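You operate a simulated robot arm through the tools that you are given. There is no shell and no other tool. Be economical: measure what you need, move in short steps, check, and stop when the job is done.

Carry out the task below with a simulated robot arm. There is one attempt and no reset: what you move stays moved.

TASK
Put the pot marked "rubber" from the top of the side bench on the shock tag there and the pot labelled "uv glue" on the white stock card there.
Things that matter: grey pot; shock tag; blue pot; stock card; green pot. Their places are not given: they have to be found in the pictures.

It is judged by the outcome, as a careful person would: the job done as asked, and still so three seconds after it is handed in. It fails if anything else is knocked over, pushed out of place, dropped, spilled or broken.

THE ROBOT
A 6-joint arm with a two-finger parallel gripper, fixed in place. Base frame: the origin is at the foot of the arm, x ahead of it, y to its left, z up; the work surface is at about z = 0. Lengths are in mm, angles in rad, forces in N, time in s.
With the tool pointing down near the work surface it reaches from about 140 to 580 mm from the base axis. Its first joint turns from -1.152 to 1.152 rad. Payload 2.1 kg.
Tool frame: the origin (TCP) lies between the finger pads and is the grasp point; the fingertips stand 30 mm ahead of it; z points along the fingers, y is the line along which they close. The gripper opens to 94 mm. The fingers are 28 mm wide and 10 mm thick; the gripper's body (50 by 96 mm) begins 55 mm behind the TCP.
Orientation is that of the tool frame in the base frame, as a unit quaternion [x, y, z, w]. With the fingers straight down and closing along the base's y, the tool's x points along the base's -x, its y along +y and its z along -z.

THE INTERFACE
- The arm moves only by the tool play_rows. Its argument "moves" is a list that holds one entry, the list of rows, each a list of 6 numbers: the shift along the base's x, y, z in cm, then the turn, a rotation vector about the base's x, y, z in rad. In form: [[[tx, ty, tz, ax, ay, az], ...]]. A call has 1 to 12 rows; each row shifts and turns the commanded pose from where the row before left it. "jaw" is the gripper command, from -1 (shut) to 1 (fully open), values between in proportion, set as the call begins (left out, the last holds). A row lasts 0.2 s, in which the tool goes at most 50 mm and 0.15 rad; a call with a longer step from one row to the next is refused whole, and so is a gripper value outside its range. A pose out of reach is approached as far as the arm can. The call stops where the force on the tool passes 40 N (or 10 N more than at its start, if that is more) or the arm is blocked; 0.2 s more then pass. The fingers move at their own pace (about 72 mm/s each) and stop on an object; they squeeze with about 44 N. The grip force told is the motor's: it shows also when the fingers shut on nothing. Time passes only in rows, and 0.2 s behind the last, so rows that do not move let the fingers close. It gives the time, the measured TCP pose, the force on the tool (base axes), the opening and the grip force at its end, in the units of the frame above (readings bear some noise).
- Cameras (640 x 400 px; columns grow to the right, rows downward): "scene" is fixed at [34.9, -375.1, 481.9]; the picture's right is [0.85, -0.53, 0.00], its down [-0.35, -0.56, -0.75] and it looks along [0.40, 0.64, -0.66] (base axes); focal length 214 px, centre (320, 200). "wrist" rides on the gripper at [-37, 0, -58] in the tool frame; the picture's right is [0.00, -1.00, 0.00], its down [0.97, 0.00, -0.24] and it looks along [0.24, 0.00, 0.97] (tool axes); focal length 218 px, centre (320, 200).
- grab_frame(camera): a new picture of that camera. No time passes.
- probe_pixels(camera, pixels): for up to 12 pixels [column, row] of the newest picture of that camera ("zoom" is the newest enlarged one), the place [x, y, z] in the base frame of the surface seen there, good to about 2 mm, but the place of the scene camera against the robot may be out by one fixed shift of up to 18 mm in any direction. No time passes.
- inspect(camera, box): a new picture of the part [left, top, right, bottom] of that camera's present view, enlarged. No time passes.
- close_job(): hands the job in; it is judged then, once.

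Work in short steps. Measure before you move; look again where a grasp or a placing could have gone wrong, and mend it. You have 60 turns and 20 pictures in all, the two below and enlarged ones among them. Open the gripper and draw the arm clear of the work before you hand the job in, unless the task says otherwise; then end with one line.

The tools are called after "Emit:" by a JSON object that holds its "op" and its "data". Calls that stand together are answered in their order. play_rows: Moves the arm, as the interface text tells. Its arguments: {"type":"object","properties":{"moves":{"type":"array"},"jaw":{"type":"number"}},"required":["moves"]} The other tools are called the same way: grab_frame (camera) takes a picture; probe_pixels (camera, pixels) gives the place of the surface under pixels of a picture; inspect (camera, box) takes an enlarged picture of a part of a camera's view; close_job () hands the job in.

At the start:

```text
time: 0.0
tool_pos: [243.1, 108.3, 320.1]
orientation: [0.0, 1.0, 0.001, 0.001]
force: [-0.2, -0.6, -0.3]
width: 94.1
gripper_force: 0.1
```

scene: 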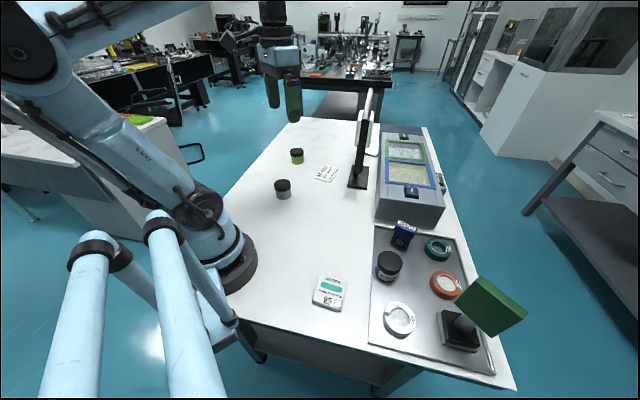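
wrist: 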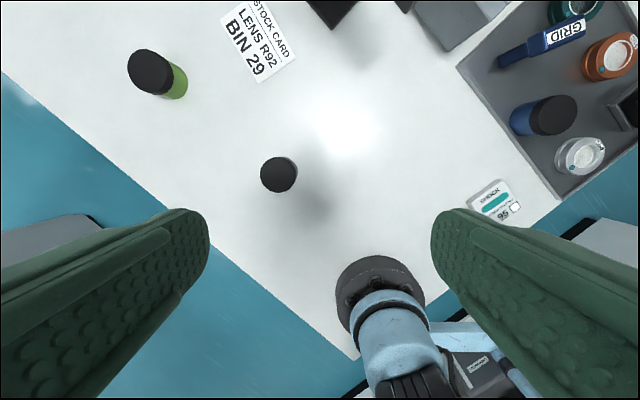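

The scene shows three pots at about (297,156), (283,188) and (389,265), plus cards at (326,173) and (329,292). I'll enlarge these to read the labels.

Emit:
{"op": "inspect", "data": {"camera": "scene", "box": [260, 135, 360, 205]}}

Emit:
{"op": "inspect", "data": {"camera": "scene", "box": [300, 215, 460, 345]}}

```text
5.71 times, centred on (310, 170) of scene
```

zoom: 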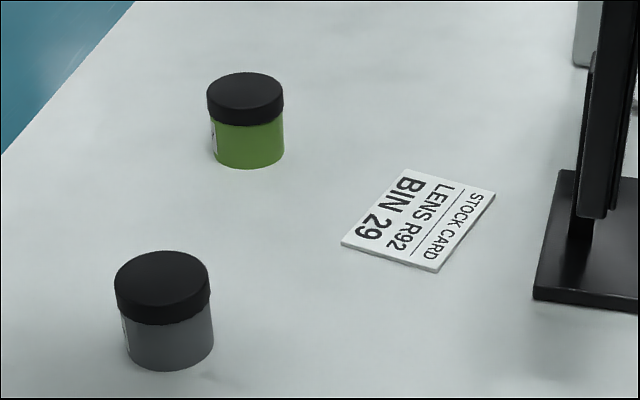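

```text
3.08 times, centred on (380, 280) of scene
```

zoom: 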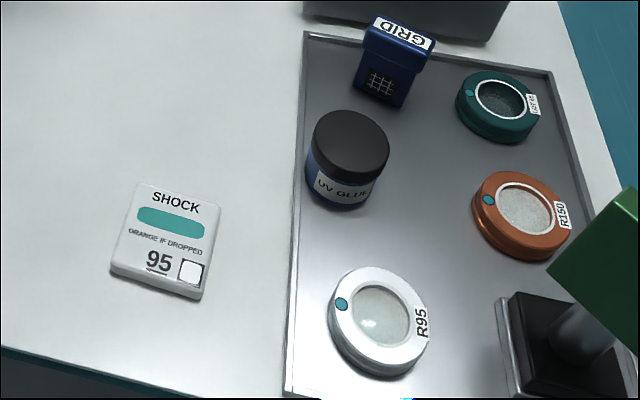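

Blue is "uv glue". The grey and green labels face away, towards the scene's left. I'll measure the places in both cameras.

Emit:
{"op": "probe_pixels", "data": {"camera": "wrist", "pixels": [[279, 174], [151, 72], [179, 82], [258, 43], [494, 202], [554, 116], [220, 21], [249, 2], [296, 60], [260, 82], [580, 156], [518, 49]]}}

Emit:
{"op": "probe_pixels", "data": {"camera": "scene", "pixels": [[283, 184], [297, 152], [326, 173], [329, 292], [389, 259], [404, 228], [361, 180], [400, 318], [376, 300], [376, 90], [365, 120], [411, 195]]}}

Emit:
{"op": "probe_pixels", "data": {"camera": "zoom", "pixels": [[347, 140], [310, 140], [388, 155], [350, 112], [345, 175], [165, 240], [141, 184], [220, 212], [110, 270], [200, 297], [330, 230], [270, 150]]}}

```text
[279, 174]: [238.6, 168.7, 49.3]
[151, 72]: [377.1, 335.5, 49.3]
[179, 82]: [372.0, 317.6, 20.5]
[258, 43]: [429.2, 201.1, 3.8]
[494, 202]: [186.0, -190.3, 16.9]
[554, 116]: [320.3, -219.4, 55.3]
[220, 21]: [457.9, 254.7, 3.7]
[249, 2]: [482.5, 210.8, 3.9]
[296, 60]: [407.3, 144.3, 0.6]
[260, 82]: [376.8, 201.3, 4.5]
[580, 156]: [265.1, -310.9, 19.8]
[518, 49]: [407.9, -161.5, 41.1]
```

```text
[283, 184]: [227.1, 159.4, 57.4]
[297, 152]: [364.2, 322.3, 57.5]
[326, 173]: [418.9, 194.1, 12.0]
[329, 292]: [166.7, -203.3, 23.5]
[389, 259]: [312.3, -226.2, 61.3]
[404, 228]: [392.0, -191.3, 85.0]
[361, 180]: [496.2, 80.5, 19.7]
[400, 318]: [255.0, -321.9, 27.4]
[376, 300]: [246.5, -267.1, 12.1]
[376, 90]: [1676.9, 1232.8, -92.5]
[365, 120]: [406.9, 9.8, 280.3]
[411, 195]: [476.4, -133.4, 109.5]
```

```text
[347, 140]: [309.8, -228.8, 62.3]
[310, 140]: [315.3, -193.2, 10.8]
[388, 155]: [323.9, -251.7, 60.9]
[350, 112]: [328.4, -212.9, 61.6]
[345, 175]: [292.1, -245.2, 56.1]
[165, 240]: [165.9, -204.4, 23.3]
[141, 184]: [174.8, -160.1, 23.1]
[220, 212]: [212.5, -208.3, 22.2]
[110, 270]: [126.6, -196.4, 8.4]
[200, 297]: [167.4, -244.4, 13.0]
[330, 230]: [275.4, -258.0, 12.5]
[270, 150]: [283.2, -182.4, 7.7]
```

Grey pot is near (238,168), green near (376,331), blue near (320,-219), tag near (179,-194) and card near (429,202). The scene camera is off by about (+11,+9,-8). I'll move the wrist camera to the +y side of the grey pot to see its label.

Emit:
{"op": "play_rows", "data": {"moves": [[[-1.5, 3.03, -3, 0, 0, 0], [-1.5, 3.03, -3, 0, 0, 0], [-1.5, 3.03, -3, 0, 0, 0], [-1.5, 3.03, -3, 0, 0, 0], [-1.5, 3.03, -3, 0, 0, 0], [-1.5, 3.03, -3, 0, 0, 0], [0, 0, 0, 0, 0, 0]]]}}

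Emit:
{"op": "grab_frame", "data": {"camera": "wrist"}}

```text
time: 1.6
tool_pos: [151.7, 285.9, 139.2]
orientation: [0.0, 1.0, 0.001, 0.0]
force: [-1.0, 0.5, -0.2]
width: 94.0
gripper_force: 0.0
```

```text
15 pictures are left
```

wrist: 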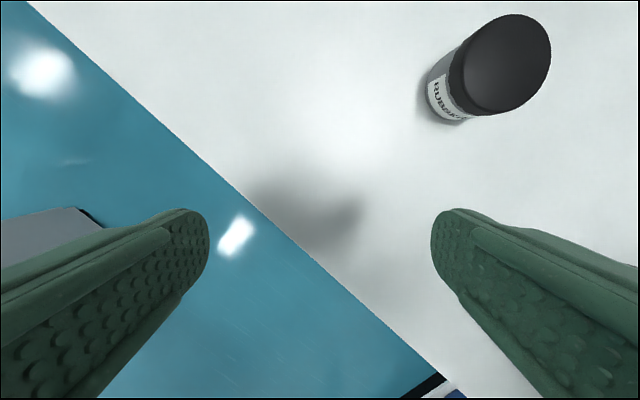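

The label at (442,100) looks like "RUBBER". I'll zoom in to confirm.

Emit:
{"op": "inspect", "data": {"camera": "wrist", "box": [410, 60, 490, 130]}}

Emit:
{"op": "probe_pixels", "data": {"camera": "wrist", "pixels": [[505, 64], [470, 70], [545, 55], [515, 18], [495, 110], [455, 112], [430, 98]]}}

```text
5.71 times, centred on (450, 95) of wrist
```

zoom: 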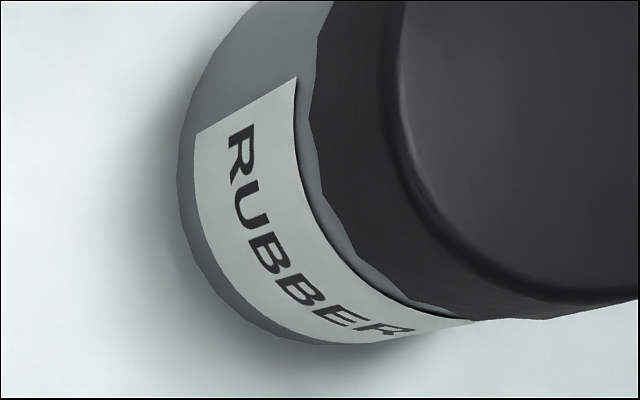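

```text
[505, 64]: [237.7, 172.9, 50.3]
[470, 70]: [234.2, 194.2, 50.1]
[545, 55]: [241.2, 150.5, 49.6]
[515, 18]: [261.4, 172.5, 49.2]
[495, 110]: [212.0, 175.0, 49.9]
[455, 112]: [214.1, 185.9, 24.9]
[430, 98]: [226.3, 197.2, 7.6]
```

Grey is the "rubber" pot, with its lid top at z≈50 and centre near (237,172). I'll move above it and measure the lid more precisely.

Emit:
{"op": "play_rows", "data": {"moves": [[[2.2, -2.85, 0, 0, 0, 0], [2.2, -2.85, 0, 0, 0, 0], [2.1, -2.85, 0, 0, 0, 0], [2.0, -2.85, 0, 0, 0, 0], [0, 0, 0, 0, 0, 0]]]}}

Emit:
{"op": "grab_frame", "data": {"camera": "wrist"}}

```text
time: 2.8
tool_pos: [238.9, 175.3, 140.9]
orientation: [0.0, 1.0, 0.001, 0.001]
force: [-0.6, -0.7, 0.2]
width: 94.0
gripper_force: 0.2
```

```text
13 pictures are left
```

wrist: 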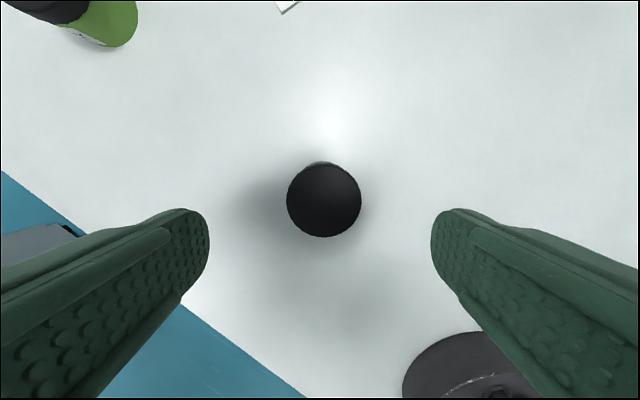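

The lid centre is at (324,200), about 3 mm towards -y of the TCP. I'll correct for that and descend to z=36.

Emit:
{"op": "play_rows", "data": {"moves": [[[0, -0.3, -3, 0, 0, 0], [0, 0, -3, 0, 0, 0], [0, 0, -2.5, 0, 0, 0], [0, 0, -2, 0, 0, 0], [0, 0, 0, 0, 0, 0]]]}}

Emit:
{"op": "play_rows", "data": {"jaw": -1, "moves": [[[0, 0, 0, 0, 0, 0], [0, 0, 0, 0, 0, 0], [0, 0, 0, 0, 0, 0], [0, 0, 0, 0, 0, 0]]]}}

```text
time: 4.0
tool_pos: [236.0, 175.6, 36.3]
orientation: [-0.001, 1.0, 0.001, 0.001]
force: [0.9, -0.3, 1.0]
width: 93.8
gripper_force: 0.1
```

```text
time: 5.0
tool_pos: [236.4, 175.8, 37.4]
orientation: [0.0, 1.0, 0.001, 0.0]
force: [0.7, -0.4, 1.0]
width: 52.7
gripper_force: 44.1
```

Gripped at 52.7 mm. I'll lift and carry it to just short of the tag, so the wrist camera can see the tag.

Emit:
{"op": "play_rows", "data": {"moves": [[[0, 0, 4, 0, 0, 0], [0, 0, 4.5, 0, 0, 0], [0, 0, 4.5, 0, 0, 0], [-0.9, -4.1, 0, 0, 0, 0], [-0.9, -4.1, 0, 0, 0, 0], [-0.9, -4.1, 0, 0, 0, 0], [-0.9, -4.1, 0, 0, 0, 0], [-0.9, -4.1, 0, 0, 0, 0], [-0.9, -4.1, 0, 0, 0, 0], [-0.9, -4.1, 0, 0, 0, 0], [-0.9, -4.1, 0, 0, 0, 0], [-0.9, -4.1, 0, 0, 0, 0]]]}}

Emit:
{"op": "grab_frame", "data": {"camera": "wrist"}}

```text
time: 7.6
tool_pos: [159.7, -194.4, 162.8]
orientation: [0.0, 1.0, 0.001, 0.0]
force: [-0.7, -0.2, -2.0]
width: 52.6
gripper_force: 43.7
```

```text
12 pictures are left
```

wrist: 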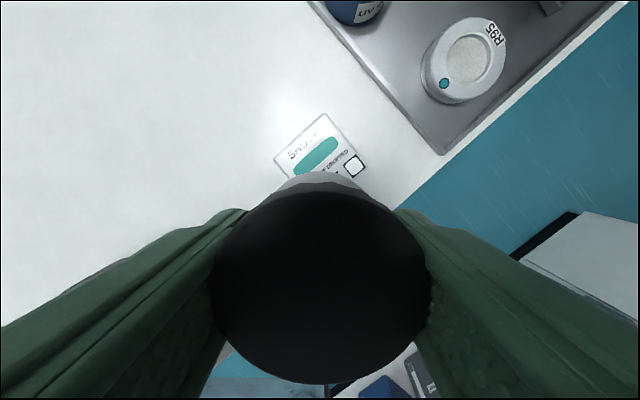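

The tag's corners are at (323,113), (274,158) and (366,168). I'll probe them to find its centre and top height.

Emit:
{"op": "probe_pixels", "data": {"camera": "wrist", "pixels": [[323, 116], [278, 158], [363, 167], [320, 160], [318, 145], [340, 160]]}}

```text
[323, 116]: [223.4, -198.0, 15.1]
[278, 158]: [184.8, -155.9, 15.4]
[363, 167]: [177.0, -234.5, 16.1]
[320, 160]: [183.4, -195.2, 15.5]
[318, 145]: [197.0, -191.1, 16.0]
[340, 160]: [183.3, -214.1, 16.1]
```

The tag centre is about (180.5,-195.5) with its top at z=15.5. The pot sits about 2.5 mm ahead of the TCP in x. I'll move over the centre and descend to just above the tag.

Emit:
{"op": "play_rows", "data": {"moves": [[[1.83, -0.1, 0, 0, 0, 0], [0, 0, -3, 0, 0, 0], [0, 0, -3, 0, 0, 0], [0, 0, -2.5, 0, 0, 0], [0, 0, -1.8, 0, 0, 0], [0, 0, 0, 0, 0, 0]]]}}

Emit:
{"op": "inspect", "data": {"camera": "scene", "box": [280, 235, 400, 325]}}

```text
time: 9.0
tool_pos: [175.3, -195.6, 61.8]
orientation: [0.0, 1.0, 0.001, 0.0]
force: [0.5, 0.7, -1.4]
width: 52.6
gripper_force: 43.5
```

```text
4.44 times, centred on (340, 280) of scene
```

zoom: 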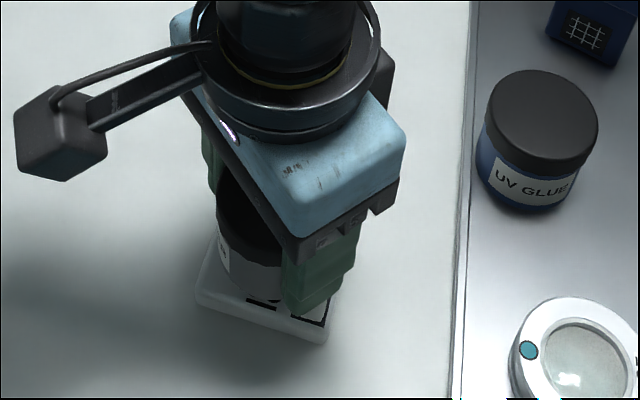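

Aligned well apart from about 3 mm in x. I'll correct that and lower in small steps to contact.

Emit:
{"op": "play_rows", "data": {"moves": [[[0.3, 0, -0.4, 0, 0, 0], [0, 0, -0.3, 0, 0, 0], [0, 0, -0.2, 0, 0, 0], [0, 0, 0, 0, 0, 0]]]}}

```text
time: 10.0
tool_pos: [178.7, -195.8, 51.9]
orientation: [0.0, 1.0, 0.002, 0.0]
force: [-0.7, 2.5, 9.2]
width: 52.4
gripper_force: 44.0
```

There's 9 N of contact, so the pot is on the tag. I'll release and rise straight up.

Emit:
{"op": "play_rows", "data": {"jaw": 1, "moves": [[[0, 0, 0, 0, 0, 0], [0, 0, 0, 0, 0, 0], [0, 0, 0, 0, 0, 0], [0, 0, 2, 0, 0, 0], [0, 0, 4, 0, 0, 0], [0, 0, 4, 0, 0, 0], [0, 0, 1, 0, 0, 0], [0, 0, 0, 0, 0, 0]]]}}

Emit:
{"op": "grab_frame", "data": {"camera": "wrist"}}

```text
time: 11.8
tool_pos: [178.2, -197.8, 163.2]
orientation: [-0.001, 1.0, 0.0, 0.0]
force: [-0.3, -0.4, 0.0]
width: 94.1
gripper_force: 0.0
```

```text
10 pictures are left
```

wrist: 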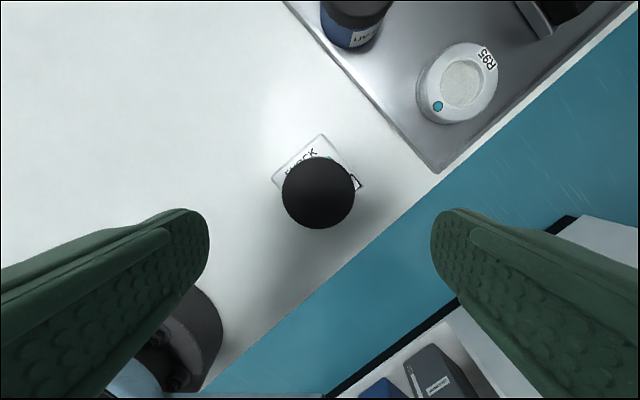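

The grey pot is centred on the tag to within about 2 mm. Next I'll go above the blue pot.

Emit:
{"op": "play_rows", "data": {"moves": [[[4.7, -0.7, 0, 0, 0, 0], [4.7, -0.7, 0, 0, 0, 0], [4.7, -0.6, 0, 0, 0, 0], [0, 0, 0, 0, 0, 0]]]}}

Emit:
{"op": "grab_frame", "data": {"camera": "wrist"}}

Emit:
{"op": "probe_pixels", "data": {"camera": "wrist", "pixels": [[320, 193], [300, 193], [340, 193], [320, 175], [320, 210], [430, 200], [230, 200], [260, 200], [265, 150], [385, 180]]}}

```text
time: 12.8
tool_pos: [318.1, -215.5, 163.6]
orientation: [0.0, 1.0, 0.001, 0.0]
force: [0.2, -0.6, -0.3]
width: 94.1
gripper_force: 0.1
```

```text
9 pictures are left
```

wrist: 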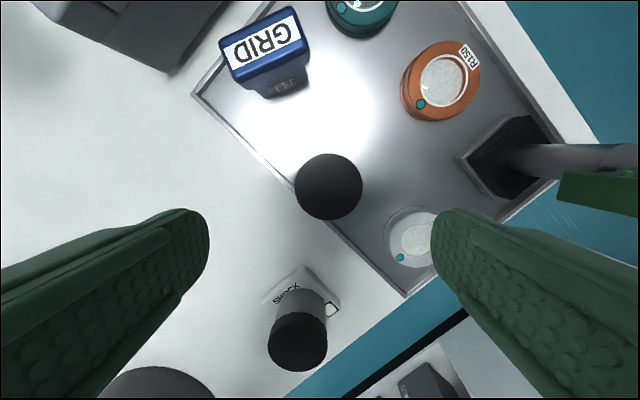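

```text
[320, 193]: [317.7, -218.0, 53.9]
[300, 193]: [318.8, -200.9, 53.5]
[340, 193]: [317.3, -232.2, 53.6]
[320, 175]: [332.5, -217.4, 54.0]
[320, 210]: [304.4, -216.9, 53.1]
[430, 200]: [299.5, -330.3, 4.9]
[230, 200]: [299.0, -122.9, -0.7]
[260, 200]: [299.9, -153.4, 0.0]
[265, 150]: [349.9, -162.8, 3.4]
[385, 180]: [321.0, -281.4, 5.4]
```

The lid centre is at (329,186), so about (323,-224), with its top at z=54. The tray floor is at about 5 and its lip is low, so I'll correct and descend to z≈45 with the tips at 15.

Emit:
{"op": "play_rows", "data": {"moves": [[[0.5, -0.8, -2, 0, 0, 0], [0, 0, -3.5, 0, 0, 0], [0, 0, -3.5, 0, 0, 0], [0, 0, -2.8, 0, 0, 0], [0, 0, 0, 0, 0, 0]]]}}

Emit:
{"op": "play_rows", "data": {"jaw": -1, "moves": [[[0, 0, 0, 0, 0, 0], [0, 0, 0, 0, 0, 0], [0, 0, 0, 0, 0, 0], [0, 0, 0, 0, 0, 0]]]}}

```text
time: 14.0
tool_pos: [322.1, -224.9, 45.7]
orientation: [0.0, 1.0, 0.001, 0.0]
force: [-1.1, 0.7, -0.4]
width: 93.9
gripper_force: 0.1
```

```text
time: 15.0
tool_pos: [322.8, -225.7, 46.3]
orientation: [-0.001, 1.0, 0.001, 0.0]
force: [0.3, 0.2, 0.7]
width: 53.2
gripper_force: 44.3
```

Gripped at 53.2 mm. I'll lift high and carry it back at x≈220, well away from the tall panel near (418,19), and over to the left side.

Emit:
{"op": "play_rows", "data": {"moves": [[[0, 0, 3, 0, 0, 0], [0, 0, 4, 0, 0, 0], [0, 0, 4, 0, 0, 0], [0, 0, 4, 0, 0, 0], [-1.3, 4.5, 0, 0, 0, 0], [-1.3, 4.5, 0, 0, 0, 0], [-1.3, 4.5, 0, 0, 0, 0], [-1.3, 4.5, 0, 0, 0, 0], [-1.3, 4.5, 0, 0, 0, 0], [-1.3, 4.5, 0, 0, 0, 0], [-1.3, 4.5, 0, 0, 0, 0], [-1.3, 4.5, 0, 0, 0, 0]]]}}

Emit:
{"op": "play_rows", "data": {"moves": [[[1, 3.4, 0, 0, 0, 0], [3, 3.4, 0, 0, 0, 0], [4, 0, 0, 0, 0, 0], [4, 0, 0, 0, 0, 0], [4, 0, 0, 0, 0, 0], [0, 0, 0, 0, 0, 0]]]}}

Emit:
{"op": "grab_frame", "data": {"camera": "wrist"}}

```text
time: 17.6
tool_pos: [220.0, 139.5, 192.7]
orientation: [0.0, 1.0, -0.001, -0.001]
force: [0.3, -0.3, -1.1]
width: 53.0
gripper_force: 43.8
```

```text
time: 19.0
tool_pos: [378.2, 207.4, 197.4]
orientation: [0.0, 1.0, 0.0, 0.0]
force: [-1.3, 0.4, -0.2]
width: 53.2
gripper_force: 44.0
```

```text
8 pictures are left
```

wrist: 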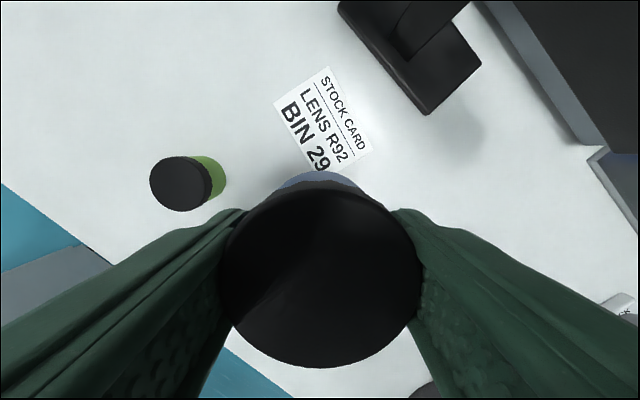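

The card's corners are at (328,67), (275,99) and (372,153), so its centre is near (323,126). I'll probe these and the nearby obstacles.

Emit:
{"op": "probe_pixels", "data": {"camera": "wrist", "pixels": [[328, 70], [278, 99], [369, 153], [323, 126], [425, 112], [375, 60], [400, 20], [440, 20], [182, 184], [385, 5]]}}

```text
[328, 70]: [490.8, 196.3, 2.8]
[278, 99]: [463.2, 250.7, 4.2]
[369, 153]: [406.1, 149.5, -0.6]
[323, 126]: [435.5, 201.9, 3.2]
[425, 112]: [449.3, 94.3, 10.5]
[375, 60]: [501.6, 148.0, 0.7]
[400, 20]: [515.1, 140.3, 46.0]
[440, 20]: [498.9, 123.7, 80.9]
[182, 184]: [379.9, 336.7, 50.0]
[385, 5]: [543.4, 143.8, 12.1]
```

The card centre is about (434,200) with its top at z≈4, and the stand's foot is clear of it. I'll move over and descend to about 8 mm above.

Emit:
{"op": "play_rows", "data": {"moves": [[[2.8, -0.4, 0, 0, 0, 0], [2.8, -0.3, 0, 0, 0, 0], [0, 0, -3.5, 0, 0, 0], [0, 0, -3.5, 0, 0, 0], [0, 0, -3.5, 0, 0, 0], [0, 0, -2.5, 0, 0, 0], [0, 0, -1.0, 0, 0, 0], [0, 0, 0, 0, 0, 0]]]}}

Emit:
{"op": "inspect", "data": {"camera": "scene", "box": [270, 110, 390, 200]}}

```text
time: 20.8
tool_pos: [434.8, 194.9, 52.5]
orientation: [-0.001, 1.0, 0.0, 0.0]
force: [0.4, 0.3, -1.5]
width: 53.3
gripper_force: 43.6
```

```text
4.44 times, centred on (330, 155) of scene
```

zoom: 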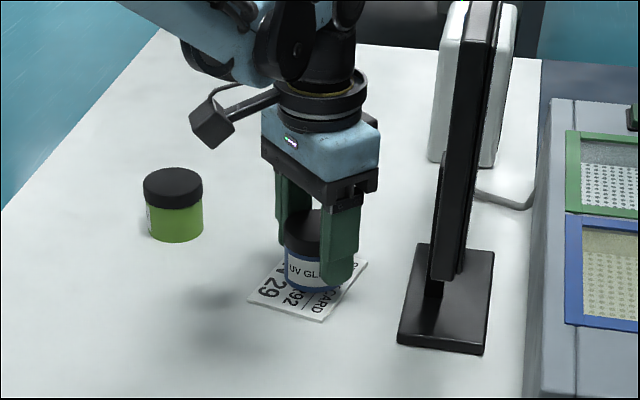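

The panel is clear. I'll shift +4 mm in y and lower to contact.

Emit:
{"op": "play_rows", "data": {"moves": [[[0, 0.4, -0.3, 0, 0, 0], [0, 0, -0.2, 0, 0, 0], [0, 0, -0.2, 0, 0, 0], [0, 0, 0, 0, 0, 0]]]}}

```text
time: 21.8
tool_pos: [435.3, 198.6, 45.9]
orientation: [0.0, 1.0, 0.001, 0.0]
force: [-0.1, 0.5, -1.2]
width: 53.1
gripper_force: 44.1
```

No contact yet, so I'll lower a little more.

Emit:
{"op": "play_rows", "data": {"moves": [[[0, 0, -0.15, 0, 0, 0], [0, 0, -0.1, 0, 0, 0], [0, 0, 0, 0, 0, 0]]]}}

```text
time: 22.6
tool_pos: [436.7, 200.1, 44.5]
orientation: [0.0, 1.0, 0.0, 0.0]
force: [1.0, -1.1, 17.2]
width: 53.1
gripper_force: 43.4
```

Contact made at 17 N. I'll release and rise.

Emit:
{"op": "play_rows", "data": {"jaw": 1, "moves": [[[0, 0, 0.1, 0, 0, 0], [0, 0, 0, 0, 0, 0], [0, 0, 0, 0, 0, 0], [0, 0, 0, 0, 0, 0], [0, 0, 2, 0, 0, 0], [0, 0, 4, 0, 0, 0], [0, 0, 4, 0, 0, 0], [0, 0, 4, 0, 0, 0], [-4, 0, 1, 0, 0, 0], [-4, 0, 0, 0, 0, 0], [-4, 0, 0, 0, 0, 0], [0, 0, 0, 0, 0, 0]]]}}

Emit:
{"op": "grab_frame", "data": {"camera": "wrist"}}

Emit:
{"op": "grab_frame", "data": {"camera": "scene"}}

```text
time: 25.2
tool_pos: [317.3, 197.1, 196.7]
orientation: [0.0, 1.0, 0.001, 0.001]
force: [0.4, 0.6, 0.3]
width: 93.9
gripper_force: 0.1
```

```text
6 pictures are left
```

wrist: 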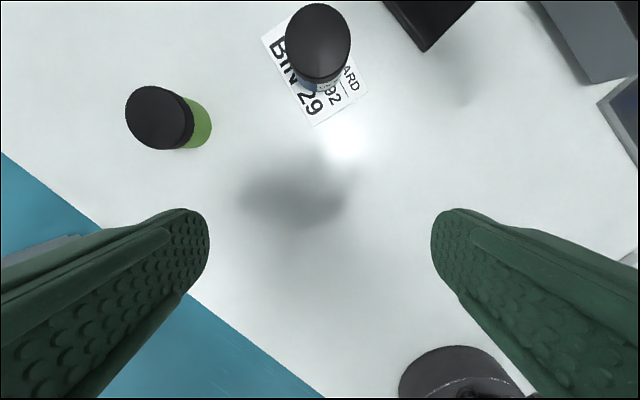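

```text
5 pictures are left
```

scene: 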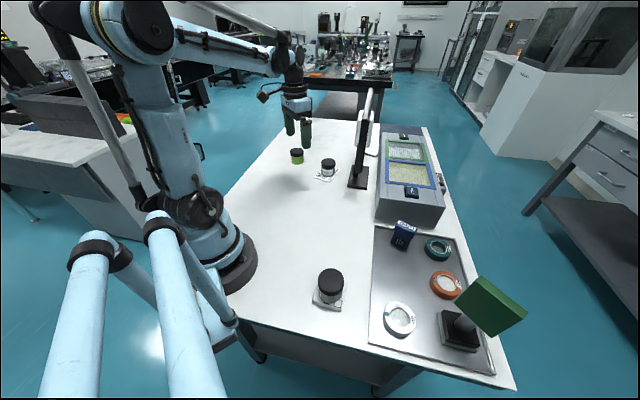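

Both pots stand upright on their targets, nothing else has moved, and the gripper is open and clear.

Emit:
{"op": "close_job", "data": {}}

```text
The job is handed in.
```

The grey "rubber" pot is on the shock tag and the blue "uv glue" pot is on the stock card; the job is handed in.
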